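You operate a simulated robot arm through the tools that you are given. There is no shell and no other tool.

You are at the controls of a simulated robot arm. One attempt, no reset.

## Task
Heat the kettle as the tea tin says, then pour the beige mug about two thirds full.
Fine: press HEAT once, wait till the kettle lamp is out before you pour; kettle back on its base; the other mug stays empty. Set down upright: kettle.

Only the result counts: the job must be done as asked and must still hold three seconds after the hand-in. Knocking over, shifting, dropping, spilling or breaking anything else fails it.

## Robot
A 6-joint arm with a two-finger parallel gripper, fixed in place. Base frame: the origin is at the foot of the arm, x ahead of it, y to its left, z up; the work surface is at about z = 914. Lengths are in mm, angles in rad, forces in N, time in s.
With the tool pointing down near the work surface it reaches from about 340 to 860 mm from the base axis. Its first joint turns from -2.007 to 2.007 rad. Payload 3.43 kg.
Tool frame: the origin (TCP) lies between the finger pads and is the grasp point; the fingertips stand 34 mm ahead of it; z points along the fingers, y is the line along which they close. Largest opening 128 mm; finger width 24, thickness 12; the body of the gripper, 48 by 130 mm, starts 96 mm behind the TCP.
Orientation is told as [roll, pitch, yaw] about the base's x, y, z axes, in that order, counted from this pose: with the fingers straight down and closing along the base's y, the tool's x points along the base's -x, its y along +y and its z along -z.

## Interface
- The arm moves only by the tool play_rows. Its argument "motion" is a list of rows, each a list of 7 numbers: the finger opening in mm, from 0 to 128, then the shift along the tool's x, y, z in mm, then the turn, a rotation vector about the tool's x, y, z in degrees. In form: [[gripper, x, y, z, ax, ay, az], ...]. A call has 1 to 20 rows; each row shifts and turns the commanded pose from where the row before left it, along the tool's axes as they then stand. A row lasts 0.2 s, in which the tool goes at most 50 mm and 0.15 rad; a call with a longer step from one row to the next is refused whole, and so is a gripper value outside its range. Where a pose cannot be reached the arm comes as near as it can. A force on the tool above 40 N (or 10 N above the force at the start of the call, whichever is more), or a blocked arm, ends the call early, and 0.2 s more pass. The fingers move at their own pace (about 108 mm/s each) and stop on an object; they squeeze with about 22 N. The grip force told is the motor's: it shows also when the fingers shut on nothing. Time passes only in rows, and 0.2 s behind the last, so rows that do not move let the fingers close. The reply holds the time, the measured pose of the TCP, the force on the tool along the base axes, the opening and the grip force, in the units named above and with some noise, with the torque about the TCP (base axes, N m) and any sound that the robot's microphone picked up, and new pictures: "views" is both (left out), scene, wrist or none.
- Cameras (640 x 400 px; columns grow to the right, rows downward): "scene" is fixed at [33.4, -649.3, 1714]; the picture's right is [0.57, -0.82, 0.00], its down [-0.73, -0.50, -0.47] and it looks along [0.39, 0.27, -0.88] (base axes); focal length 214 px, centre (320, 200). "wrist" rides on the gripper at [76, -11, -160] in the tool frame; the picture's right is [0.15, 0.99, 0.00], its down [-0.88, 0.13, -0.46] and it looks along [-0.45, 0.07, 0.89] (tool axes); focal length 234 px, centre (320, 200). There is no depth. A picture from a camera that has moved, and an enlarged one, comes with that camera's place and axes in the base frame and with its lens. The place of the scene camera against the robot may be out by one fixed shift of up to 25 mm in any direction.
- lift_body(by): slides the trunk up (or, below 0, down) by that many mm; the arm rides with it, the base frame stays. It gives what a move gives, with no picture.
- close_up(camera, box): a new picture of the part [left, top, right, bottom] of that camera's present view, enlarged. The clock stands still meanwhile.
- sign_off(): hands the job in; it is judged then, once.

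Nothing tells you positions but the pictures and the camera data. Unless the task says otherwise, let go and move clear before handing in.

The tools are called by a JSON object that holds its "fn" and its "kwargs". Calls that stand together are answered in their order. play_rows: Moves the arm, as the interface text tells. Its arguments: {"type":"object","properties":{"motion":{"type":"array","items":{"type":"array","items":{"type":"number"}}},"views":{"type":"string","enum":["both","scene","wrist","none"]}},"required":["motion"]} The other tools are called the same way: lift_body (by) slides the trunk up or down; close_up (camera, box) takes an enlarged picture of a part of a camera's view; sign_off () hands the job in.

At the start:

```text
clock: 0.0
eef_pos: [87.2, -509.5, 1419.7]
ee_rot: [-0.001, 0.001, 0.0]
contact_force: [0.8, 0.6, 0.6]
wrist_torque: [-0.01, 0.02, -0.01]
grip_width: 127.9
gripper_force: 0.0
trunk travel left (down, up): [-725.0, 65.0]
```

scene: 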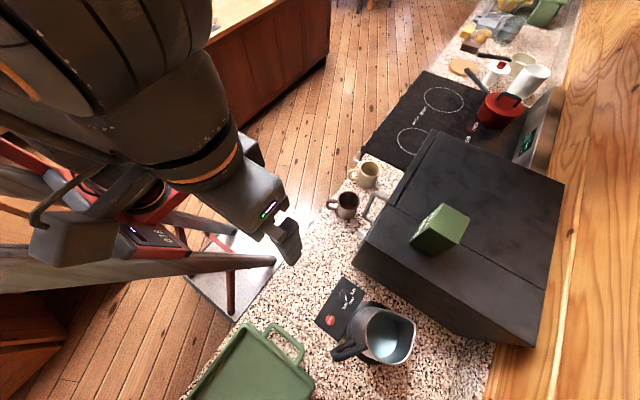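
wrist: 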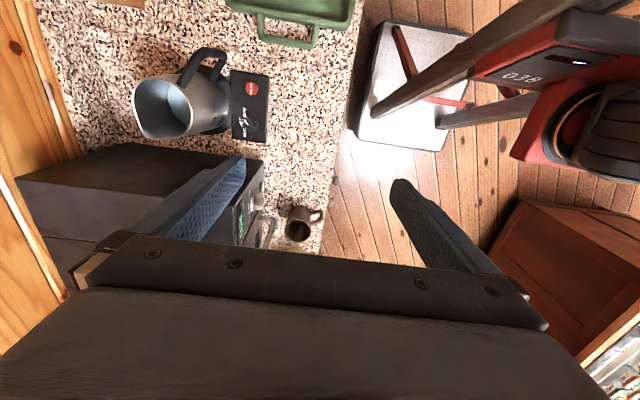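

I see an open kettle on a base with a control plate, a green tin on top of a black box (oven), and two mugs (one beige, one darker). I'll look closer at these first.

{"fn": "close_up", "kwargs": {"camera": "scene", "box": [390, 180, 490, 270]}}

{"fn": "close_up", "kwargs": {"camera": "scene", "box": [300, 260, 440, 380]}}

{"fn": "close_up", "kwargs": {"camera": "scene", "box": [310, 140, 410, 230]}}

{"fn": "close_up", "kwargs": {"camera": "wrist", "box": [110, 30, 350, 260]}}

```text
4.44 times, centred on (440, 225) of scene
camera zoom: at [33.4, -649.3, 1714.0], right [0.57, -0.82, 0.0], down [-0.73, -0.5, -0.47], along [0.39, 0.27, -0.88], focal length 953 px, centre (-213, 89)
```

zoom: 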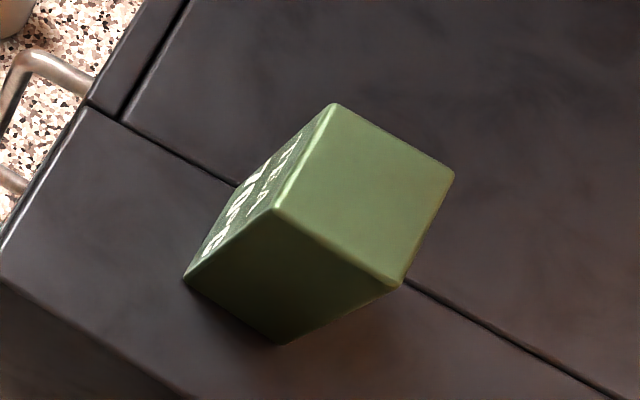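

```text
3.33 times, centred on (370, 320) of scene
camera zoom: at [33.4, -649.3, 1714.0], right [0.57, -0.82, 0.0], down [-0.73, -0.5, -0.47], along [0.39, 0.27, -0.88], focal length 715 px, centre (153, -200)
```

zoom: 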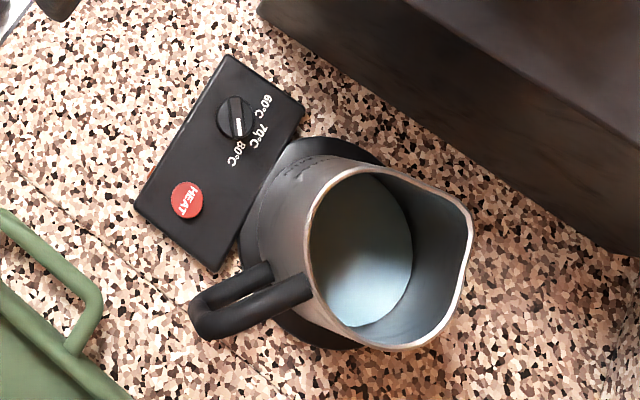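

```text
4.44 times, centred on (360, 185) of scene
camera zoom: at [33.4, -649.3, 1714.0], right [0.57, -0.82, 0.0], down [-0.73, -0.5, -0.47], along [0.39, 0.27, -0.88], focal length 953 px, centre (142, 267)
```

zoom: 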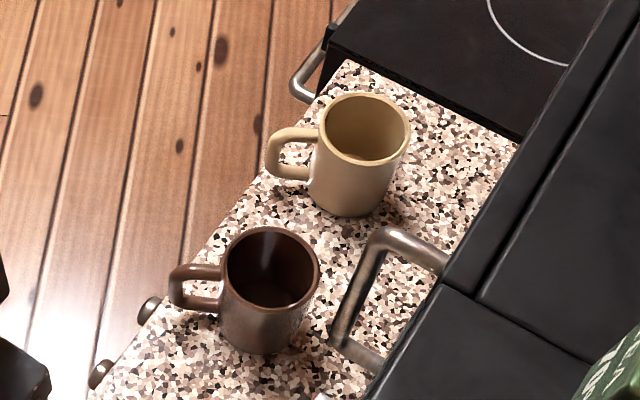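

```text
1.74 times, centred on (230, 145) of wrist
camera zoom: at [11.6, -521.1, 1579.9], right [-0.15, 0.99, 0.0], down [0.88, 0.13, 0.46], along [0.45, 0.07, -0.89], focal length 407 px, centre (476, 296)
```

zoom: 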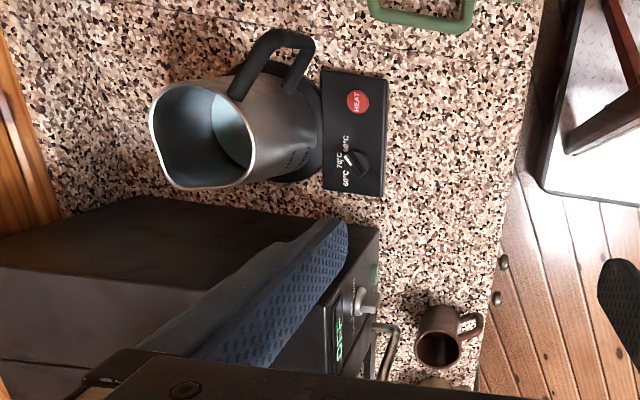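

Before moving I'll zoom further on the tin's lettering and the dial. The clock stands still for this.

{"fn": "close_up", "kwargs": {"camera": "scene", "box": [406, 200, 446, 245]}}

{"fn": "close_up", "kwargs": {"camera": "scene", "box": [335, 270, 375, 310]}}

{"fn": "close_up", "kwargs": {"camera": "wrist", "box": [225, 65, 275, 145]}}

```text
8.89 times, centred on (426, 222) of scene
camera zoom: at [33.4, -649.3, 1714.0], right [0.57, -0.82, 0.0], down [-0.73, -0.5, -0.47], along [0.39, 0.27, -0.88], focal length 1906 px, centre (-622, 0)
```

zoom: 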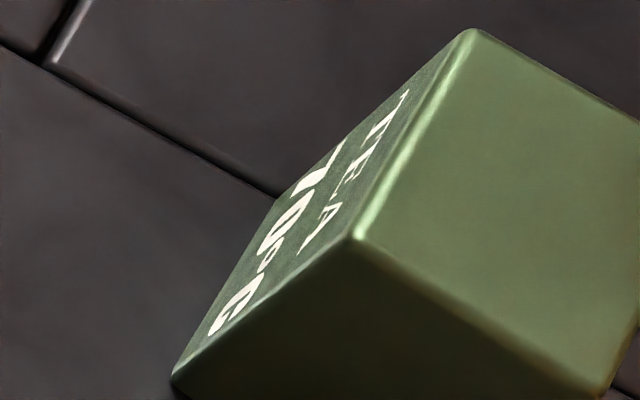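

```text
10.00 times, centred on (355, 290) of scene
camera zoom: at [33.4, -649.3, 1714.0], right [0.57, -0.82, 0.0], down [-0.73, -0.5, -0.47], along [0.39, 0.27, -0.88], focal length 2145 px, centre (-30, -700)
```

zoom: 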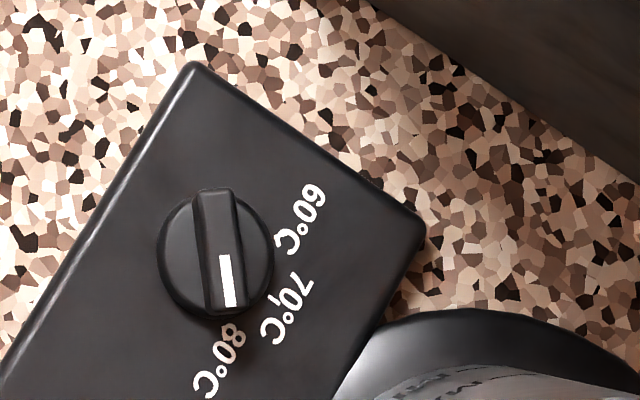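

```text
5.00 times, centred on (250, 105) of wrist
camera zoom: at [11.6, -521.1, 1579.9], right [-0.15, 0.99, 0.0], down [0.88, 0.13, 0.46], along [0.45, 0.07, -0.89], focal length 1171 px, centre (670, 675)
```

zoom: 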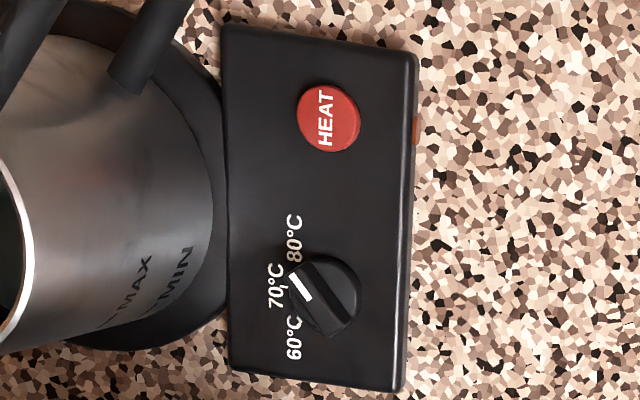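

The tin reads "TEA 70°C". The kettle base plate has a 60/70/80 dial, which looks set at 80 right now, a red HEAT button, and a small orange lamp on its edge. By my estimate the dial is near (140, -683) and HEAT near (55, -685), with the kettle behind them at about y -800 and the beige mug near (580, -525). I'll lower the trunk to work closer.

{"fn": "lift_body", "kwargs": {"by": -250}}

{"fn": "play_rows", "kwargs": {"motion": [[128, 0, 0, 0, 0, 0, 0]]}}

```text
clock: 2.6
eef_pos: [87.5, -508.9, 1169.6]
ee_rot: [-0.001, 0.001, -0.001]
contact_force: [-0.5, -1.1, 0.3]
wrist_torque: [-0.03, 0.01, 0.0]
grip_width: 128.1
gripper_force: 0.1
trunk travel left (down, up): [-475.0, 315.0]
```

```text
clock: 3.0
eef_pos: [86.9, -508.5, 1170.3]
ee_rot: [-0.001, -0.001, 0.001]
contact_force: [0.6, -0.4, -1.2]
wrist_torque: [-0.02, -0.04, 0.0]
grip_width: 127.9
gripper_force: 0.1
trunk travel left (down, up): [-475.0, 315.0]
camera wrist: at [11.6, -521.1, 1330.0], right [-0.15, 0.99, 0.0], down [0.88, 0.13, 0.46], along [0.45, 0.07, -0.89], focal length 234 px, centre (320, 200)
```

scene: 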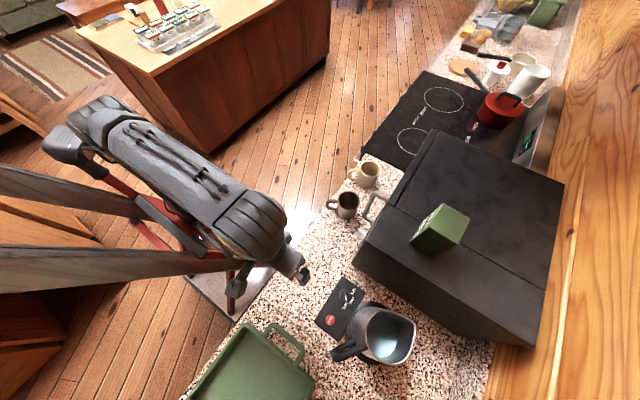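
wrist: 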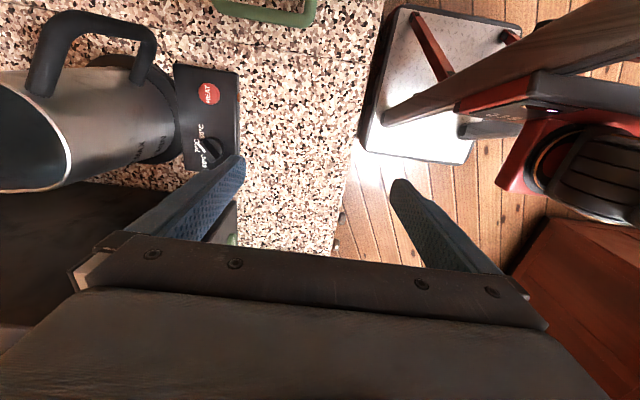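

{"fn": "close_up", "kwargs": {"camera": "wrist", "box": [160, 55, 260, 185]}}

{"fn": "close_up", "kwargs": {"camera": "wrist", "box": [0, 0, 200, 200]}}

```text
3.08 times, centred on (210, 120) of wrist
camera zoom: at [11.6, -521.1, 1330.0], right [-0.15, 0.99, 0.0], down [0.88, 0.13, 0.46], along [0.45, 0.07, -0.89], focal length 720 px, centre (658, 446)
```

zoom: 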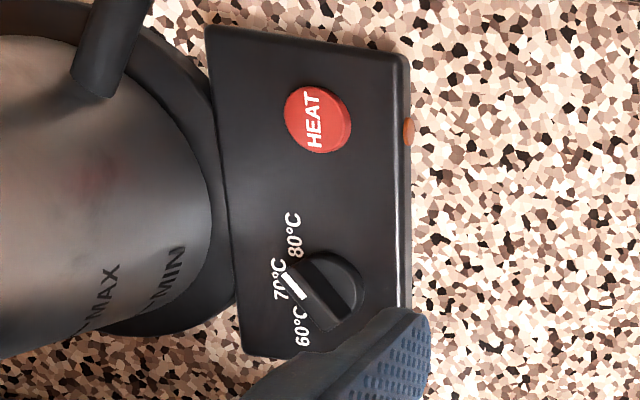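

```text
2.00 times, centred on (100, 100) of wrist
camera zoom: at [11.6, -521.1, 1330.0], right [-0.15, 0.99, 0.0], down [0.88, 0.13, 0.46], along [0.45, 0.07, -0.89], focal length 468 px, centre (760, 400)
```

zoom: 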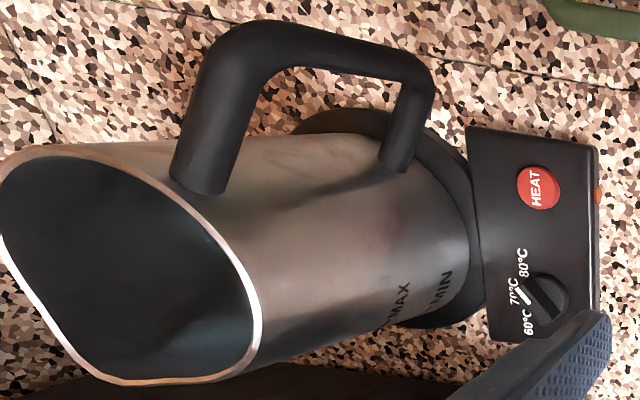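

The tin calls for 70 °C and the dial sits near 80, so it needs a counter-clockwise turn (seen from above) of about 45°. The knob is about at (143, -686). I'll turn the hand so its fingers line up with the knob's ridge and the camera side faces away from the kettle.

{"fn": "play_rows", "kwargs": {"motion": [[128, 0, 0, 0, 0, 0, 8.1], [128, 0, 0, 0, 0, 0, 8.1], [128, 0, 0, 0, 0, 0, 8.1], [128, 0, 0, 0, 0, 0, 8.1], [128, 0, 0, 0, 0, 0, 8.1], [128, 0, 0, 0, 0, 0, 8.1], [128, 0, 0, 0, 0, 0, 8.1], [128, 0, 0, 0, 0, 0, 8.1], [128, 0, 0, 0, 0, 0, 8.1], [128, 0, 0, 0, 0, 0, 8.1], [128, 0, 0, 0, 0, 0, 8.1]]}}

```text
clock: 5.4
eef_pos: [87.6, -508.5, 1170.3]
ee_rot: [0.0, 0.001, -1.557]
contact_force: [-0.2, 0.0, -0.4]
wrist_torque: [0.03, 0.0, -0.03]
grip_width: 128.1
gripper_force: 0.1
trunk travel left (down, up): [-475.0, 315.0]
camera wrist: at [75.6, -434.3, 1330.1], right [0.99, 0.16, 0.0], down [0.14, -0.88, 0.46], along [0.07, -0.45, -0.89], focal length 234 px, centre (320, 200)
```

scene: 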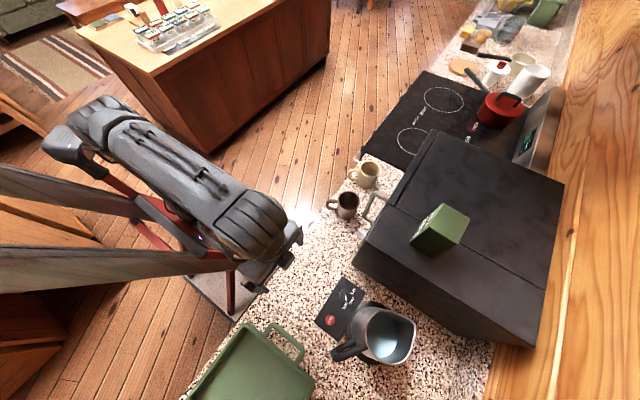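
wrist: 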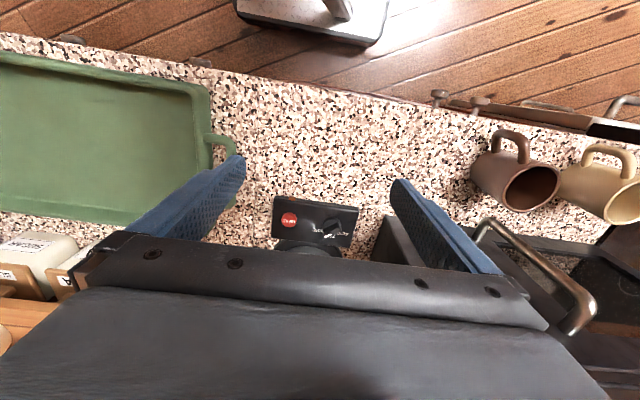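

{"fn": "close_up", "kwargs": {"camera": "wrist", "box": [440, 80, 640, 230]}}

{"fn": "close_up", "kwargs": {"camera": "wrist", "box": [265, 185, 365, 255]}}

```text
2.67 times, centred on (540, 155) of wrist
camera zoom: at [75.6, -434.3, 1330.1], right [0.99, 0.16, 0.0], down [0.14, -0.88, 0.46], along [0.07, -0.45, -0.89], focal length 624 px, centre (-267, 320)
```

zoom: 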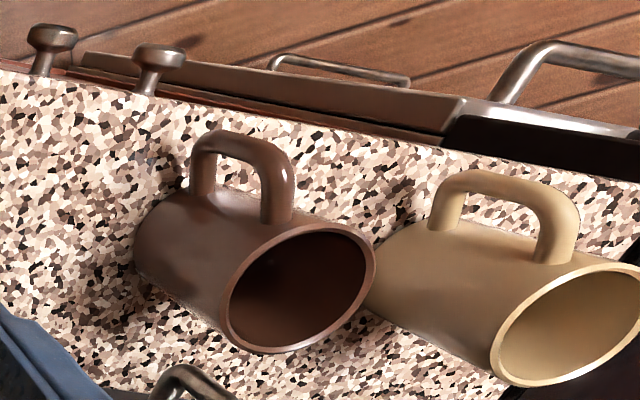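

```text
5.71 times, centred on (315, 220) of wrist
camera zoom: at [75.6, -434.3, 1330.1], right [0.99, 0.16, 0.0], down [0.14, -0.88, 0.46], along [0.07, -0.45, -0.89], focal length 1338 px, centre (349, 86)
```

zoom: 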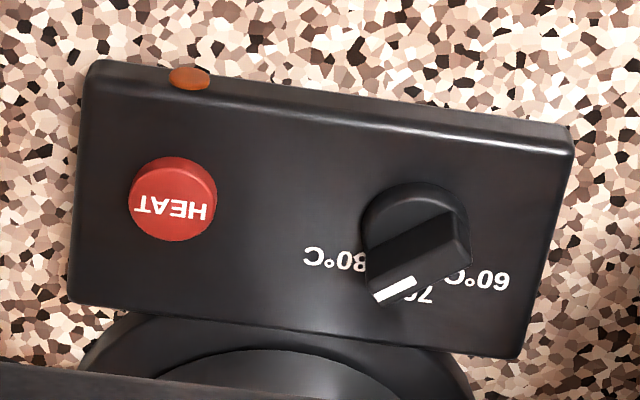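

The view matches my estimates: knob at (141, -686), HEAT at (54, -687), brown mug near (422, -525), beige mug near (594, -521). Next I finish the turn and hover over the knob.

{"fn": "play_rows", "kwargs": {"motion": [[60, 0, 0, 0, 0, 0, 8.13], [60, 0, 0, 0, 0, 0, 8.13], [60, 0, 0, 0, 0, 0, 8.13], [60, 0, 0, 0, 0, 0, 8.13], [60, 0, 0, 0, 0, 0, 8.13], [60, 0, 0, 0, 0, 0, 8.13], [60, -9.9, 20.95, 13.75, 0, 0, 0], [60, -9.9, 20.95, 13.75, 0, 0, 0], [60, -9.9, 20.95, 13.75, 0, 0, 0], [60, -9.9, 20.95, 13.75, 0, 0, 0], [60, -9.9, 20.95, 13.75, 0, 0, 0], [60, -9.9, 20.95, 13.75, 0, 0, 0], [60, -9.9, 20.95, 13.75, 0, 0, 0], [60, -9.9, 20.95, 13.75, 0, 0, 0]]}}

```text
clock: 8.4
eef_pos: [141.6, -687.5, 1060.8]
ee_rot: [0.002, -0.002, -2.407]
contact_force: [0.4, 0.2, 0.3]
wrist_torque: [-0.04, 0.0, 0.01]
grip_width: 60.0
gripper_force: 0.1
trunk travel left (down, up): [-475.0, 315.0]
camera wrist: at [189.4, -628.5, 1220.8], right [0.77, -0.64, 0.0], down [-0.57, -0.69, 0.46], along [-0.29, -0.35, -0.89], focal length 234 px, centre (320, 200)
```

scene: 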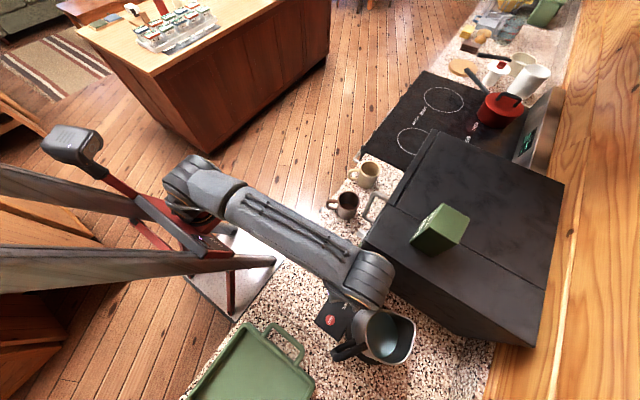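
wrist: 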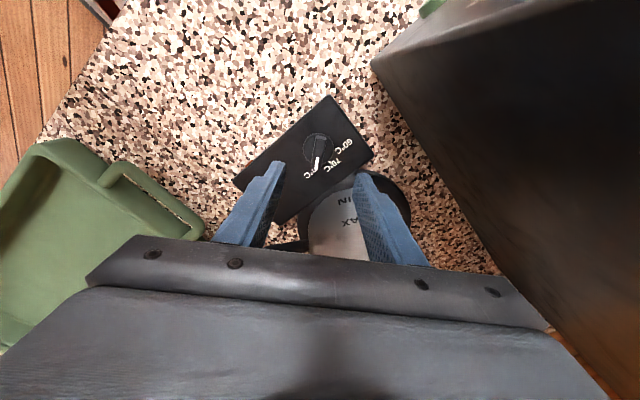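

{"fn": "close_up", "kwargs": {"camera": "wrist", "box": [280, 115, 360, 185]}}

```text
5.71 times, centred on (320, 150) of wrist
camera zoom: at [189.4, -628.5, 1220.8], right [0.77, -0.64, 0.0], down [-0.57, -0.69, 0.46], along [-0.29, -0.35, -0.89], focal length 1338 px, centre (320, 486)
```

zoom: 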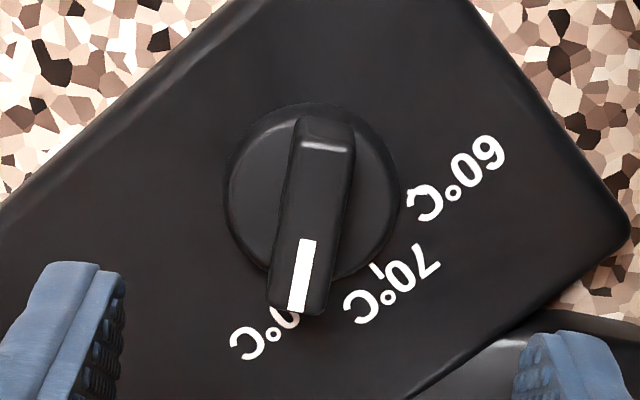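

The fingers line up with the ridge within about a degree. I'm going down to straddle it and close gently.

{"fn": "play_rows", "kwargs": {"motion": [[50, 0.3, -1, 20, 0, 0, 0], [50, 0.3, -1, 20, 0, 0, 0], [50, 0, 0, 20, 0, 0, 0], [50, 0, 0, 10, 0, 0, 0], [50, 0, 0, 10, 0, 0, 0], [0, 0, 0, 0, 0, 0, 0], [0, 0, 0, 0, 0, 0, 0], [0, 0, 0, 0, 0, 0, 0]]}}

{"fn": "close_up", "kwargs": {"camera": "wrist", "box": [240, 100, 440, 225]}}

```text
clock: 10.2
eef_pos: [140.1, -684.5, 978.8]
ee_rot: [0.0, 0.0, -2.406]
contact_force: [4.0, -2.6, -3.7]
wrist_torque: [-0.25, 0.03, -0.01]
grip_width: 12.4
gripper_force: 44.5
trunk travel left (down, up): [-475.0, 315.0]
camera wrist: at [188.9, -626.4, 1139.5], right [0.77, -0.64, 0.0], down [-0.57, -0.69, 0.46], along [-0.29, -0.35, -0.89], focal length 234 px, centre (320, 200)
```

scene: 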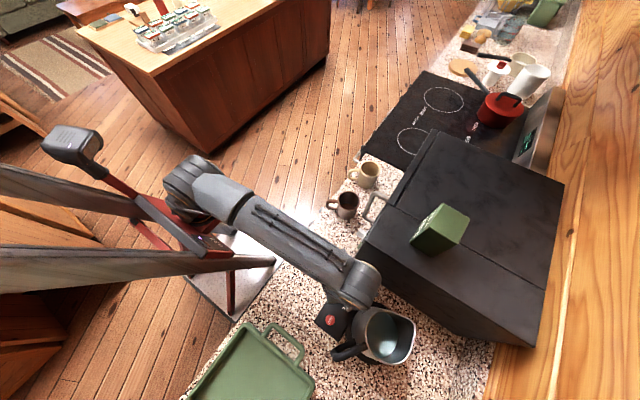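
wrist: 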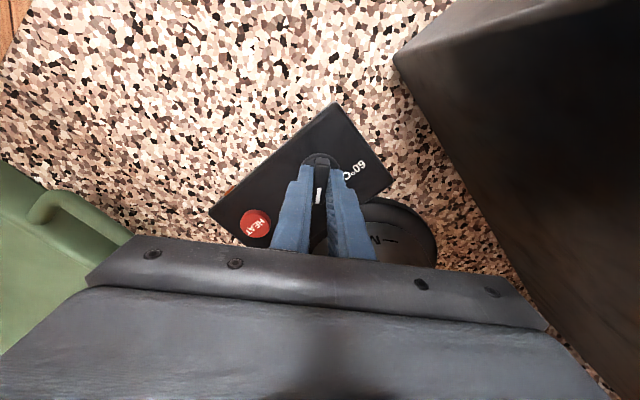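

```text
3.20 times, centred on (340, 162) of wrist
camera zoom: at [188.9, -626.4, 1139.5], right [0.77, -0.64, 0.0], down [-0.57, -0.69, 0.46], along [-0.29, -0.35, -0.89], focal length 749 px, centre (256, 320)
```

zoom: 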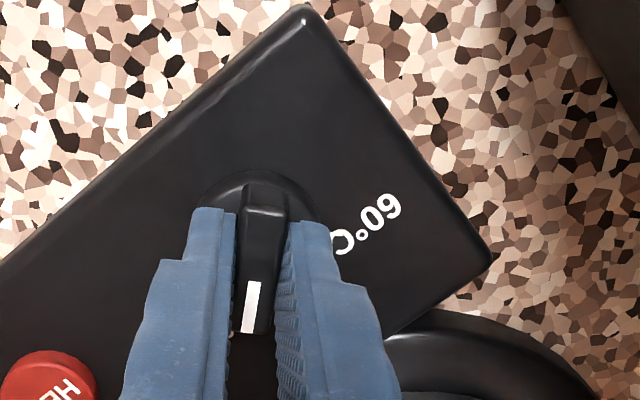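

The ridge is gripped at 12 mm wide. I turn it about 49° counter-clockwise (seen from above) towards 70.

{"fn": "play_rows", "kwargs": {"motion": [[0, 0, 0, 0, 0, 0, -5], [0, 0, 0, 0, 0, 0, -7], [0, 0, 0, 0, 0, 0, -7], [0, 0, 0, 0, 0, 0, -7], [0, 0, 0, 0, 0, 0, -7], [0, 0, 0, 0, 0, 0, -7], [0, 0, 0, 0, 0, 0, -5], [0, 0, 0, 0, 0, 0, -4.2], [0, 0, 0, 0, 0, 0, 0]]}}

{"fn": "close_up", "kwargs": {"camera": "wrist", "box": [220, 90, 420, 215]}}

```text
clock: 12.2
eef_pos: [140.4, -684.6, 979.7]
ee_rot: [0.001, 0.001, -1.547]
contact_force: [4.5, -5.1, -5.2]
wrist_torque: [-1.57, -0.17, -0.03]
grip_width: 12.3
gripper_force: 45.0
trunk travel left (down, up): [-475.0, 315.0]
camera wrist: at [127.1, -610.0, 1139.5], right [0.99, 0.17, 0.0], down [0.15, -0.88, 0.46], along [0.08, -0.45, -0.89], focal length 234 px, centre (320, 200)
```

scene: 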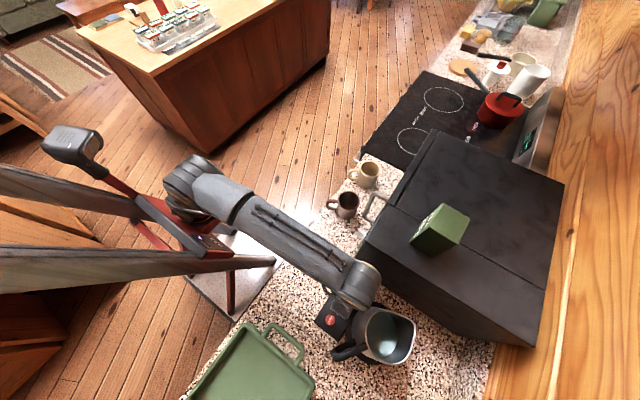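
wrist: 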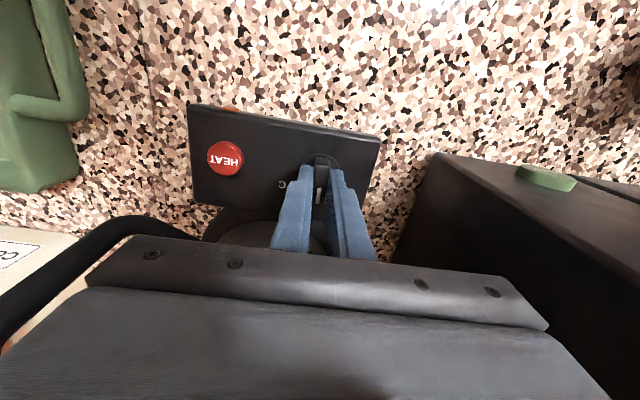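

```text
3.20 times, centred on (320, 152) of wrist
camera zoom: at [127.1, -610.0, 1139.5], right [0.99, 0.17, 0.0], down [0.15, -0.88, 0.46], along [0.08, -0.45, -0.89], focal length 749 px, centre (320, 352)
```

zoom: 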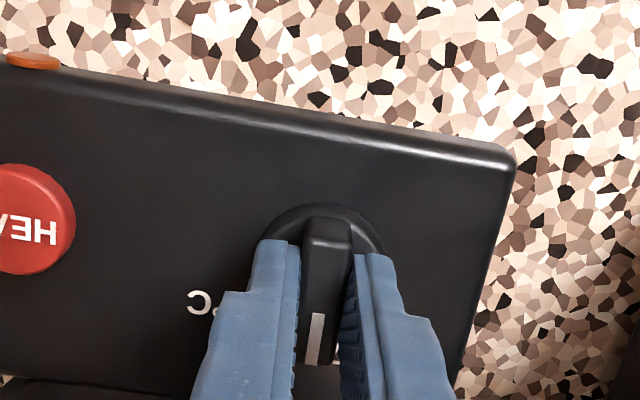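

{"fn": "play_rows", "kwargs": {"motion": [[40, 0, 0, 0, 0, 0, 0], [40, 0, 0, 0, 0, 0, 0], [40, 0, 0, -20, 0, 0, 0], [40, 0, 0, -30, 0, 0, 0], [40, 0, 0, -30, 0, 0, 0], [40, 0, 0, 0, 0, 0, 0]], "views": "wrist"}}

{"fn": "close_up", "kwargs": {"camera": "wrist", "box": [230, 110, 370, 200]}}

```text
clock: 13.6
eef_pos: [141.7, -683.8, 1059.6]
ee_rot: [0.0, 0.001, -1.549]
contact_force: [0.7, -0.5, -0.5]
wrist_torque: [-0.02, 0.0, -0.03]
grip_width: 39.9
gripper_force: 0.3
trunk travel left (down, up): [-475.0, 315.0]
camera wrist: at [128.1, -608.9, 1219.9], right [0.99, 0.17, 0.0], down [0.15, -0.88, 0.46], along [0.08, -0.45, -0.89], focal length 234 px, centre (320, 200)
```

wrist: 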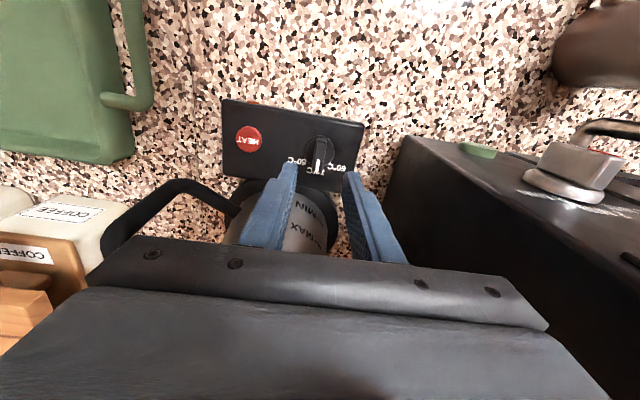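

```text
4.44 times, centred on (300, 155) of wrist
camera zoom: at [128.1, -608.9, 1219.9], right [0.99, 0.17, 0.0], down [0.15, -0.88, 0.46], along [0.08, -0.45, -0.89], focal length 1041 px, centre (409, 400)
```

zoom: 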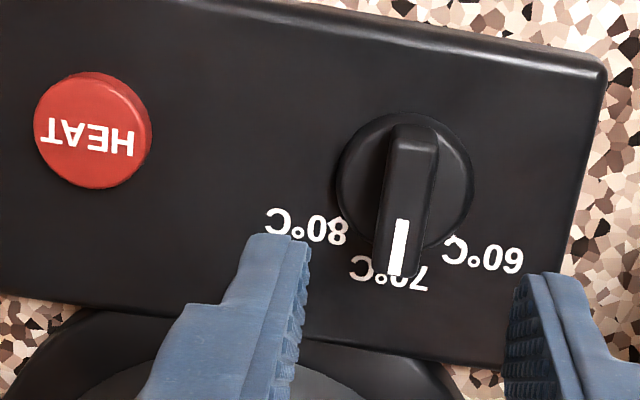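

The dial now points at 70 °C. I move over HEAT with the fingers closed, leaning the hand slightly away from the kettle handle.

{"fn": "play_rows", "kwargs": {"motion": [[0, 2, -21.5, 0, 0, 0, 0], [0, 2, -21.5, 0, 0, 0, 0], [0, 2, -21.5, 0, 0, 0, 0], [0, 2, -21.5, 0, 0, 0, 0], [0, 0, 0, 0, 0, -5, 0], [0, 0, 0, 0, 0, -5, 0], [0, 3.77, 0, 21.3, 0, 0, 0], [0, 3.77, 0, 21.3, 0, 0, 0], [0, 3.77, 0, 21.3, 0, 0, 0], [0, 0, 0, 0, 0, 0, 0]]}}

{"fn": "close_up", "kwargs": {"camera": "wrist", "box": [220, 90, 420, 215]}}

```text
clock: 15.8
eef_pos: [53.3, -678.2, 995.0]
ee_rot: [-0.001, -0.174, -1.547]
contact_force: [-0.9, -0.9, 0.1]
wrist_torque: [0.01, 0.02, 0.03]
grip_width: 0.1
gripper_force: 22.2
trunk travel left (down, up): [-475.0, 315.0]
camera wrist: at [41.2, -577.1, 1139.2], right [0.99, 0.17, -0.03], down [0.15, -0.78, 0.6], along [0.08, -0.6, -0.8], focal length 234 px, centre (320, 200)
```

scene: 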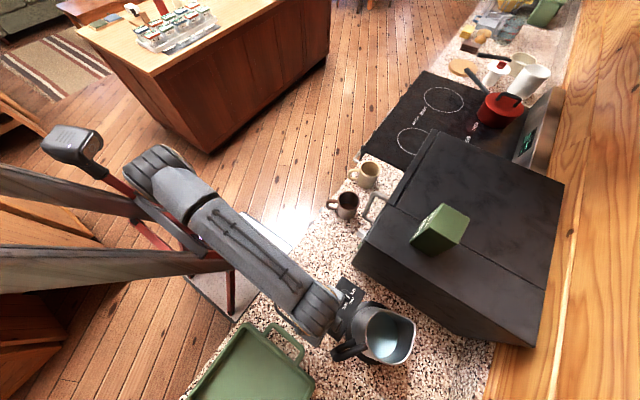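
wrist: 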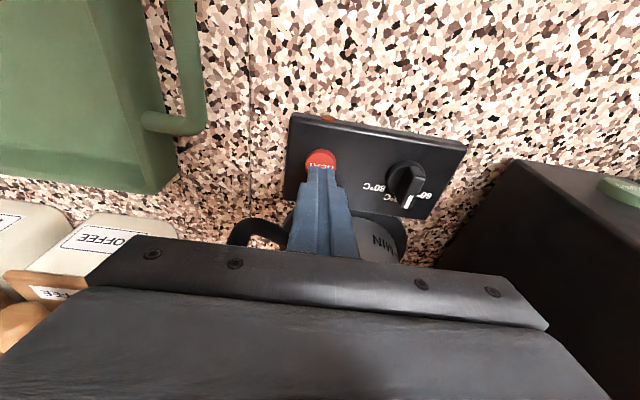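

```text
3.20 times, centred on (320, 152) of wrist
camera zoom: at [41.2, -577.1, 1139.2], right [0.99, 0.17, -0.03], down [0.15, -0.78, 0.6], along [0.08, -0.6, -0.8], focal length 749 px, centre (320, 352)
```

zoom: 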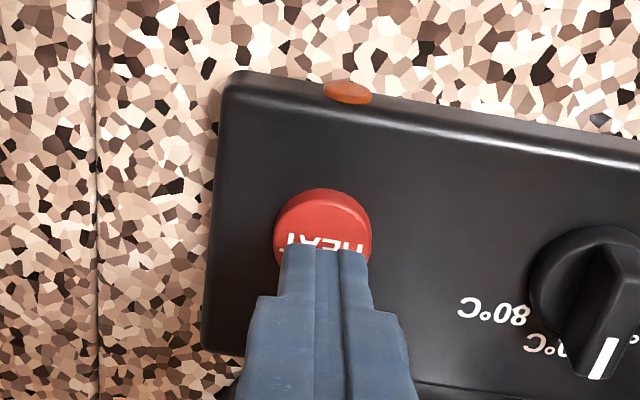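

The fingertips are right above HEAT. Pressing straight down slowly.

{"fn": "play_rows", "kwargs": {"motion": [[0, 0.87, 0, 4.92, 0, 0, 0], [0, 0.87, 0, 4.92, 0, 0, 0], [0, 0.52, 0, 2.95, 0, 0, 0], [0, 0.35, 0, 1.97, 0, 0, 0], [0, 0.35, 0, 1.97, 0, 0, 0], [0, 0.35, 0, 1.97, 0, 0, 0]], "views": "wrist"}}

{"fn": "close_up", "kwargs": {"camera": "wrist", "box": [220, 90, 420, 215]}}

```text
clock: 17.2
eef_pos: [54.2, -679.3, 975.9]
ee_rot: [0.001, -0.174, -1.55]
contact_force: [0.2, -0.7, 1.5]
wrist_torque: [0.03, 0.01, 0.01]
grip_width: 0.0
gripper_force: 22.3
trunk travel left (down, up): [-475.0, 315.0]
camera wrist: at [40.8, -576.9, 1120.0], right [0.99, 0.17, -0.03], down [0.15, -0.78, 0.6], along [0.08, -0.6, -0.8], focal length 234 px, centre (320, 200)
```

wrist: 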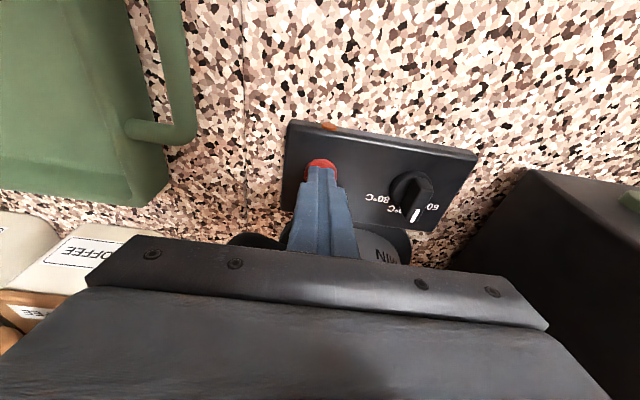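

```text
3.20 times, centred on (320, 152) of wrist
camera zoom: at [40.8, -576.9, 1120.0], right [0.99, 0.17, -0.03], down [0.15, -0.78, 0.6], along [0.08, -0.6, -0.8], focal length 749 px, centre (320, 352)
```

zoom: 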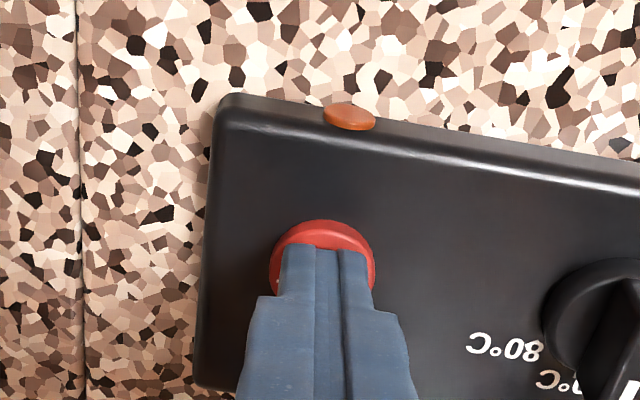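

{"fn": "play_rows", "kwargs": {"motion": [[0, 0.35, 0, 1.97, 0, 0, 0], [0, 0.35, 0, 1.97, 0, 0, 0]], "views": "wrist"}}

```text
clock: 17.8
eef_pos: [54.4, -678.2, 971.7]
ee_rot: [0.0, -0.176, -1.548]
contact_force: [1.5, 2.4, 7.4]
wrist_torque: [0.14, -0.07, 0.0]
grip_width: 0.2
gripper_force: 21.6
trunk travel left (down, up): [-475.0, 315.0]
heard: click
camera wrist: at [40.7, -577.1, 1116.4], right [0.99, 0.17, -0.03], down [0.15, -0.78, 0.6], along [0.08, -0.6, -0.8], focal length 234 px, centre (320, 200)
```

wrist: 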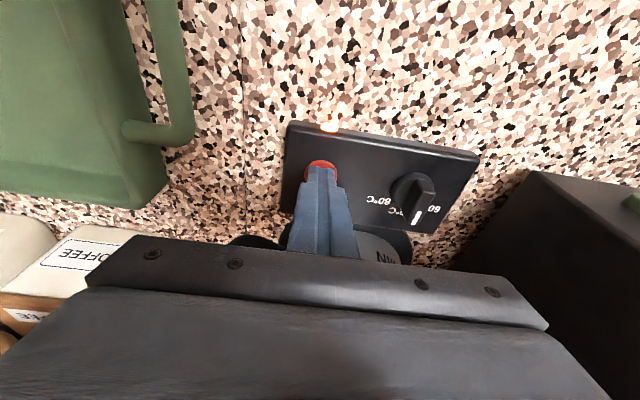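

Click heard and the lamp is lit. I retract upward and open the fingers, then study the kettle while it heats.

{"fn": "play_rows", "kwargs": {"motion": [[0, -5.2, 0, -29.5, 0, 0, 0], [0, -5.2, 0, -29.5, 0, 0, 0], [0, -5.2, 0, -29.5, 0, 0, 0], [60, -5.2, 0, -29.5, 0, 0, 0], [60, -5.2, 0, -29.5, 0, 0, 0], [60, -5.2, 0, -29.5, 0, 0, 0], [60, -5.2, 0, -29.5, 0, 0, 0], [60, 0, 0, 0, 0, 0, 0]]}}

{"fn": "close_up", "kwargs": {"camera": "wrist", "box": [200, 90, 440, 240]}}

{"fn": "close_up", "kwargs": {"camera": "scene", "box": [300, 260, 440, 380]}}

```text
clock: 19.6
eef_pos: [55.1, -678.1, 1179.3]
ee_rot: [0.0, -0.175, -1.548]
contact_force: [0.5, 0.0, 0.2]
wrist_torque: [0.01, 0.02, 0.02]
grip_width: 60.0
gripper_force: 0.0
trunk travel left (down, up): [-475.0, 315.0]
camera wrist: at [42.0, -576.5, 1323.3], right [0.99, 0.17, -0.03], down [0.15, -0.79, 0.6], along [0.08, -0.6, -0.8], focal length 234 px, centre (320, 200)
```

scene: 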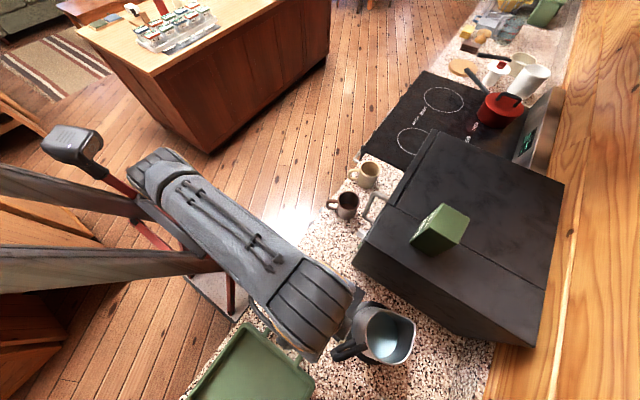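
wrist: 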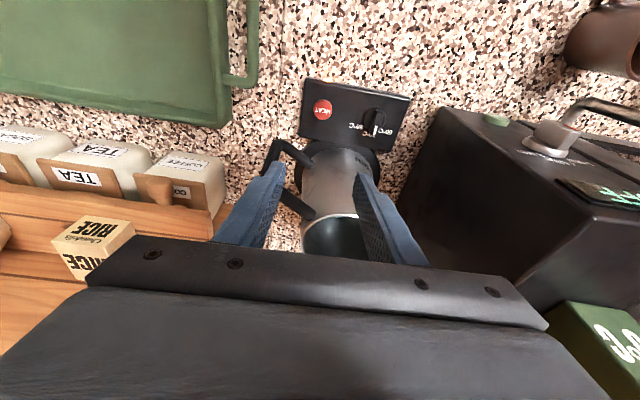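

```text
2.67 times, centred on (320, 165) of wrist
camera zoom: at [42.0, -576.5, 1323.3], right [0.99, 0.17, -0.03], down [0.15, -0.79, 0.6], along [0.08, -0.6, -0.8], focal length 624 px, centre (320, 293)
```

zoom: 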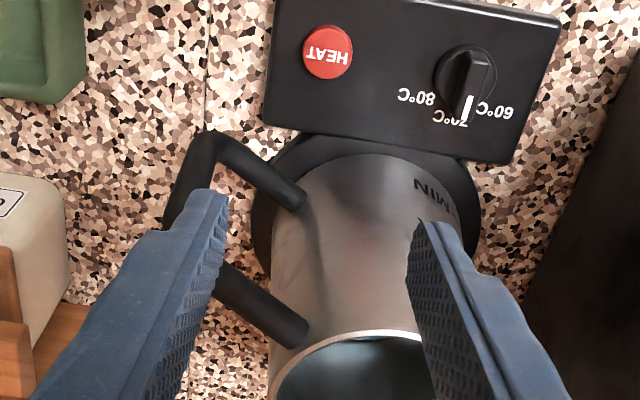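

```text
3.33 times, centred on (370, 320) of scene
camera zoom: at [33.4, -649.3, 1714.0], right [0.57, -0.82, 0.0], down [-0.73, -0.5, -0.47], along [0.39, 0.27, -0.88], focal length 715 px, centre (153, -200)
```

zoom: 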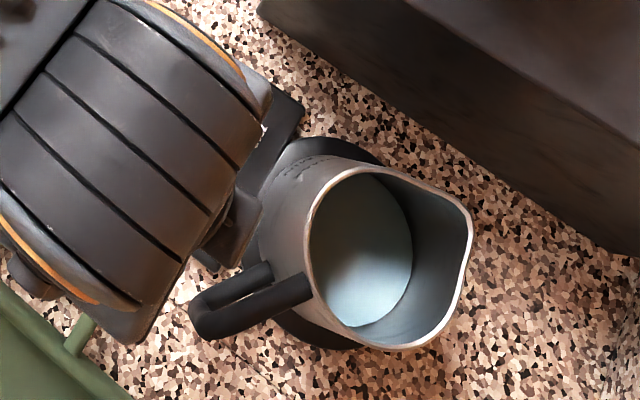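

{"fn": "close_up", "kwargs": {"camera": "wrist", "box": [280, 50, 440, 170]}}

```text
3.33 times, centred on (360, 110) of wrist
camera zoom: at [42.0, -576.5, 1323.3], right [0.99, 0.17, -0.03], down [0.15, -0.79, 0.6], along [0.08, -0.6, -0.8], focal length 781 px, centre (187, 500)
```

zoom: 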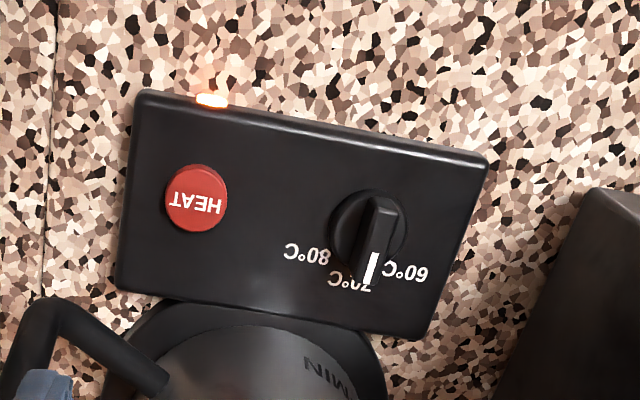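

The lamp is lit and the dial shows 70. The kettle axis is near (100, -814); its handle sticks out towards (-0.8, 0.6) with the top arm at z ≈ 1090. While it heats I'll swing the hand behind the handle, nearly level, to take the top arm along its length later.

{"fn": "play_rows", "kwargs": {"motion": [[60, 8.04, -25, -1.42, 0, 0, 0], [60, 8.04, -25, -1.42, 0, 0, 0], [60, 8.04, -25, -1.42, 0, 0, 0], [60, 8.04, -25, -1.42, 0, 0, 0], [60, 8.04, -25, -1.42, 0, 0, 0], [60, 0, 0, 0, -1.127, 0, -6.378], [60, 0, 0, 0, -1.127, 0, -6.378], [60, 0, 0, 0, -1.127, 0, -6.378], [60, 0, 0, 0, -1.127, 0, -6.378], [60, 0, 0, 0, -1.127, 0, -6.378], [60, 0, 0, 0, -1.127, 0, -6.378], [60, 0, 0, 0, -1.127, 0, -6.378], [60, 0, 0, 0, -1.127, 0, -6.378]]}}

```text
clock: 22.4
eef_pos: [-71.4, -640.5, 1180.9]
ee_rot: [0.001, -0.175, -0.64]
contact_force: [1.1, -0.1, -1.0]
wrist_torque: [0.01, 0.03, 0.03]
grip_width: 59.9
gripper_force: 0.0
trunk travel left (down, up): [-475.0, 315.0]
camera wrist: at [-160.7, -589.3, 1325.4], right [0.48, 0.88, -0.02], down [0.71, -0.37, 0.6], along [0.52, -0.3, -0.8], focal length 234 px, centre (320, 200)
```

scene: 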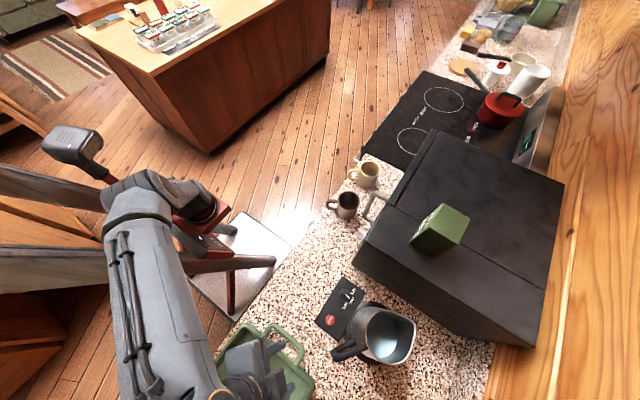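
wrist: 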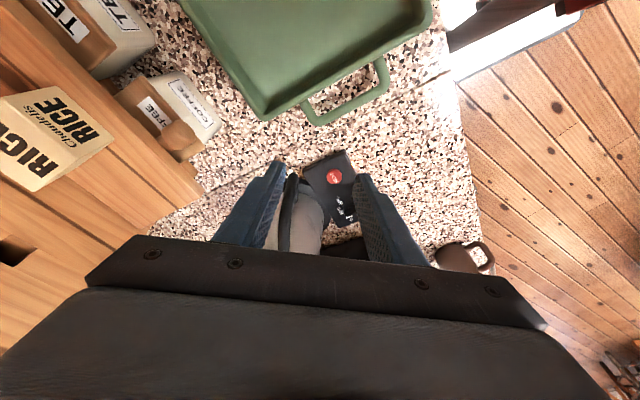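

{"fn": "play_rows", "kwargs": {"motion": [[60, 0, 0, 0, 0, -8, 0], [60, 0, 0, 0, 0, -8, 0], [60, 0, 0, 0, 0, -8, 0], [60, 0, 0, 0, 0, -8, 0], [60, 0, 0, 0, 0, 0, 0]]}}

{"fn": "close_up", "kwargs": {"camera": "scene", "box": [300, 260, 440, 380]}}

```text
clock: 23.6
eef_pos: [-12.4, -666.0, 1181.9]
ee_rot: [0.001, -0.732, -0.644]
contact_force: [-0.3, 0.3, 0.0]
wrist_torque: [0.02, -0.01, -0.03]
grip_width: 59.9
gripper_force: 0.0
out of reach, approached as far as the arm can: row 2, 3, 4
trunk travel left (down, up): [-475.0, 315.0]
camera wrist: at [-148.8, -577.6, 1249.6], right [0.51, 0.86, -0.1], down [0.36, -0.1, 0.93], along [0.78, -0.51, -0.36], focal length 234 px, centre (320, 200)
```

scene: 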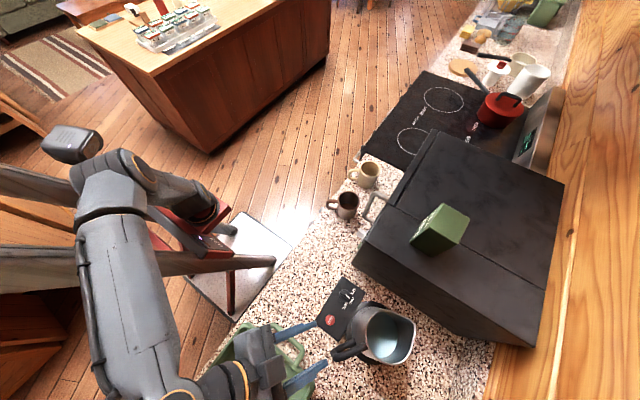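
wrist: 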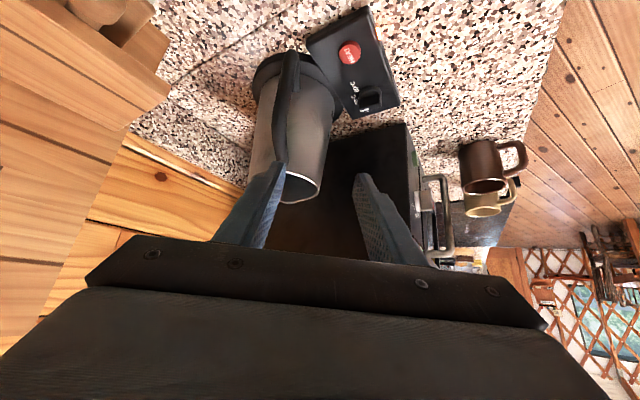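

```text
3.33 times, centred on (370, 320) of scene
camera zoom: at [33.4, -649.3, 1714.0], right [0.57, -0.82, 0.0], down [-0.73, -0.5, -0.47], along [0.39, 0.27, -0.88], focal length 715 px, centre (153, -200)
```

zoom: 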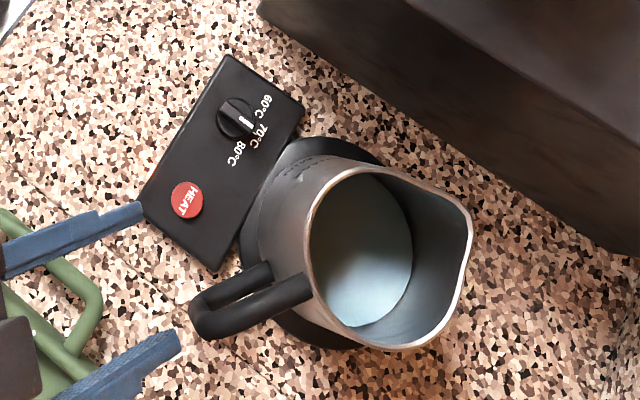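

The level pose there goes beyond the arm's turn limit, so I'll use a steeper hand angle of about 60° from vertical and come down onto the handle from above. First I measure the handle from this view.

{"fn": "close_up", "kwargs": {"camera": "wrist", "box": [220, 30, 420, 220]}}

{"fn": "close_up", "kwargs": {"camera": "wrist", "box": [440, 120, 560, 240]}}

```text
2.11 times, centred on (320, 125) of wrist
camera zoom: at [-148.8, -577.6, 1249.6], right [0.51, 0.86, -0.1], down [0.36, -0.1, 0.93], along [0.78, -0.51, -0.36], focal length 493 px, centre (320, 358)
```

zoom: 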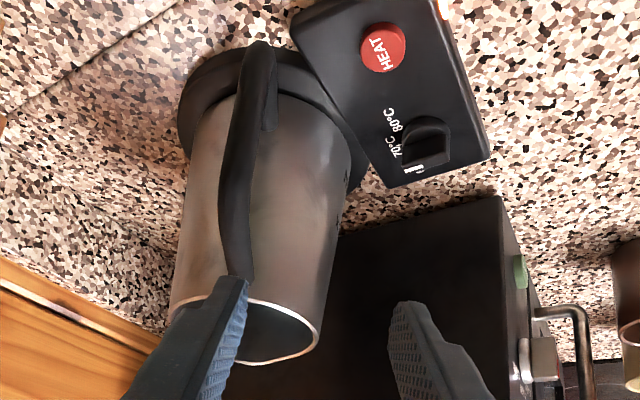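

```text
3.33 times, centred on (500, 180) of wrist
camera zoom: at [-148.8, -577.6, 1249.6], right [0.51, 0.86, -0.1], down [0.36, -0.1, 0.93], along [0.78, -0.51, -0.36], focal length 781 px, centre (-280, 267)
```

zoom: 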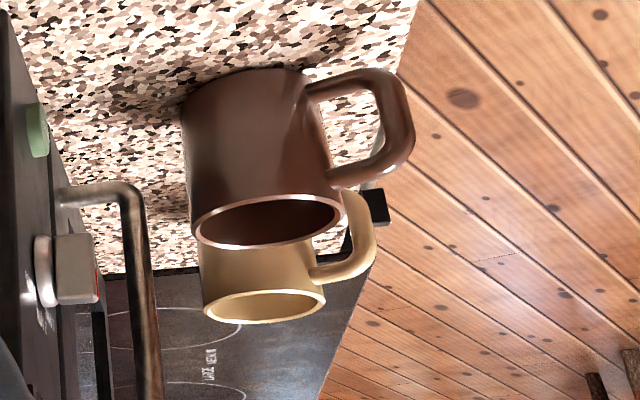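

{"fn": "play_rows", "kwargs": {"motion": [[60, -13.45, -12.75, 17.8, 0, 0, 0], [60, -13.45, -12.75, 17.8, 0, 0, 0], [60, -13.45, -12.75, 17.8, 0, 0, 0], [60, -13.45, -12.75, 17.8, 0, 0, 0], [60, 0, 0, 0, 0, -6, 0], [60, 0, 0, 0, 0, -6, 0], [60, 0, 0, 0, 0, -6, 0], [60, 0, 0, 0, 0, 0, 0]]}}

{"fn": "close_up", "kwargs": {"camera": "scene", "box": [300, 260, 440, 380]}}

```text
clock: 25.4
eef_pos: [27.9, -759.3, 1163.8]
ee_rot: [0.001, -1.049, -0.644]
contact_force: [-0.2, 0.8, -0.2]
wrist_torque: [-0.02, 0.01, 0.01]
grip_width: 60.0
gripper_force: 0.0
trunk travel left (down, up): [-475.0, 315.0]
camera wrist: at [-120.4, -662.9, 1178.1], right [0.54, 0.84, -0.13], down [0.11, 0.08, 0.99], along [0.84, -0.54, -0.05], focal length 234 px, centre (320, 200)
```

scene: 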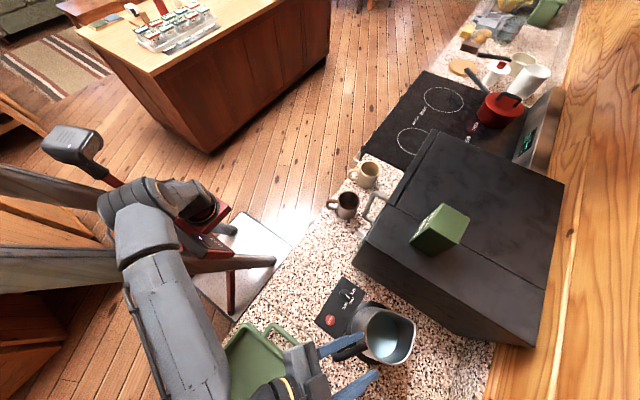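
wrist: 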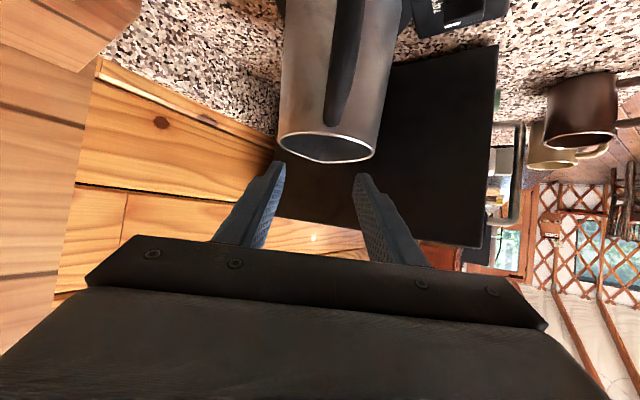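

```text
3.33 times, centred on (370, 320) of scene
camera zoom: at [33.4, -649.3, 1714.0], right [0.57, -0.82, 0.0], down [-0.73, -0.5, -0.47], along [0.39, 0.27, -0.88], focal length 715 px, centre (153, -200)
```

zoom: 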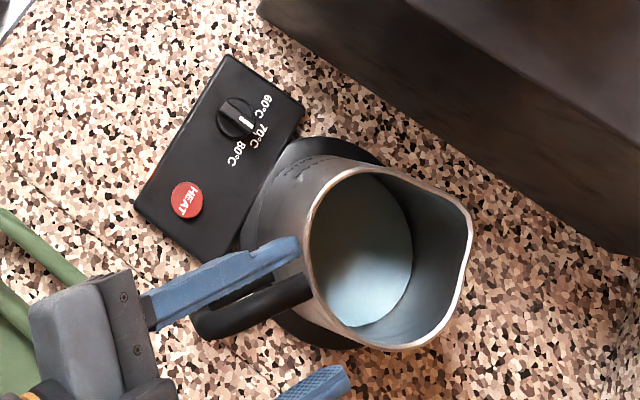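

{"fn": "close_up", "kwargs": {"camera": "scene", "box": [320, 285, 360, 325]}}

{"fn": "close_up", "kwargs": {"camera": "wrist", "box": [240, 0, 440, 240]}}

```text
10.00 times, centred on (340, 305) of scene
camera zoom: at [33.4, -649.3, 1714.0], right [0.57, -0.82, 0.0], down [-0.73, -0.5, -0.47], along [0.39, 0.27, -0.88], focal length 2145 px, centre (120, -850)
```

zoom: 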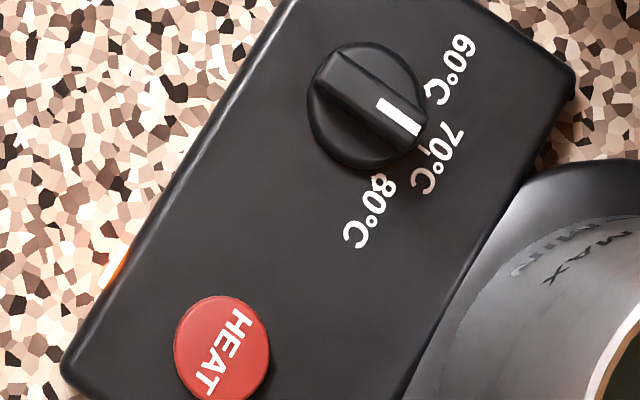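

```text
1.67 times, centred on (340, 120) of wrist
camera zoom: at [-120.4, -662.9, 1178.1], right [0.54, 0.84, -0.13], down [0.11, 0.08, 0.99], along [0.84, -0.54, -0.05], focal length 390 px, centre (287, 333)
```

zoom: 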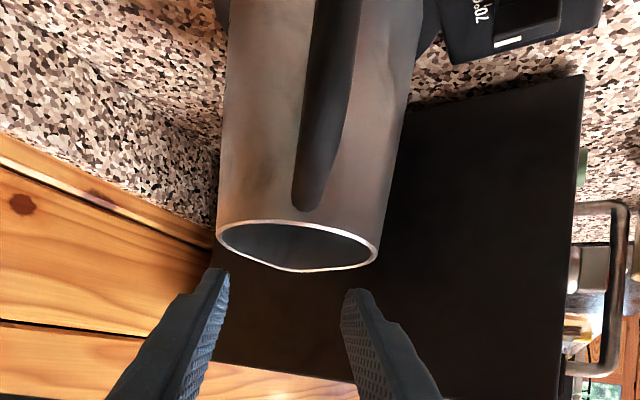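

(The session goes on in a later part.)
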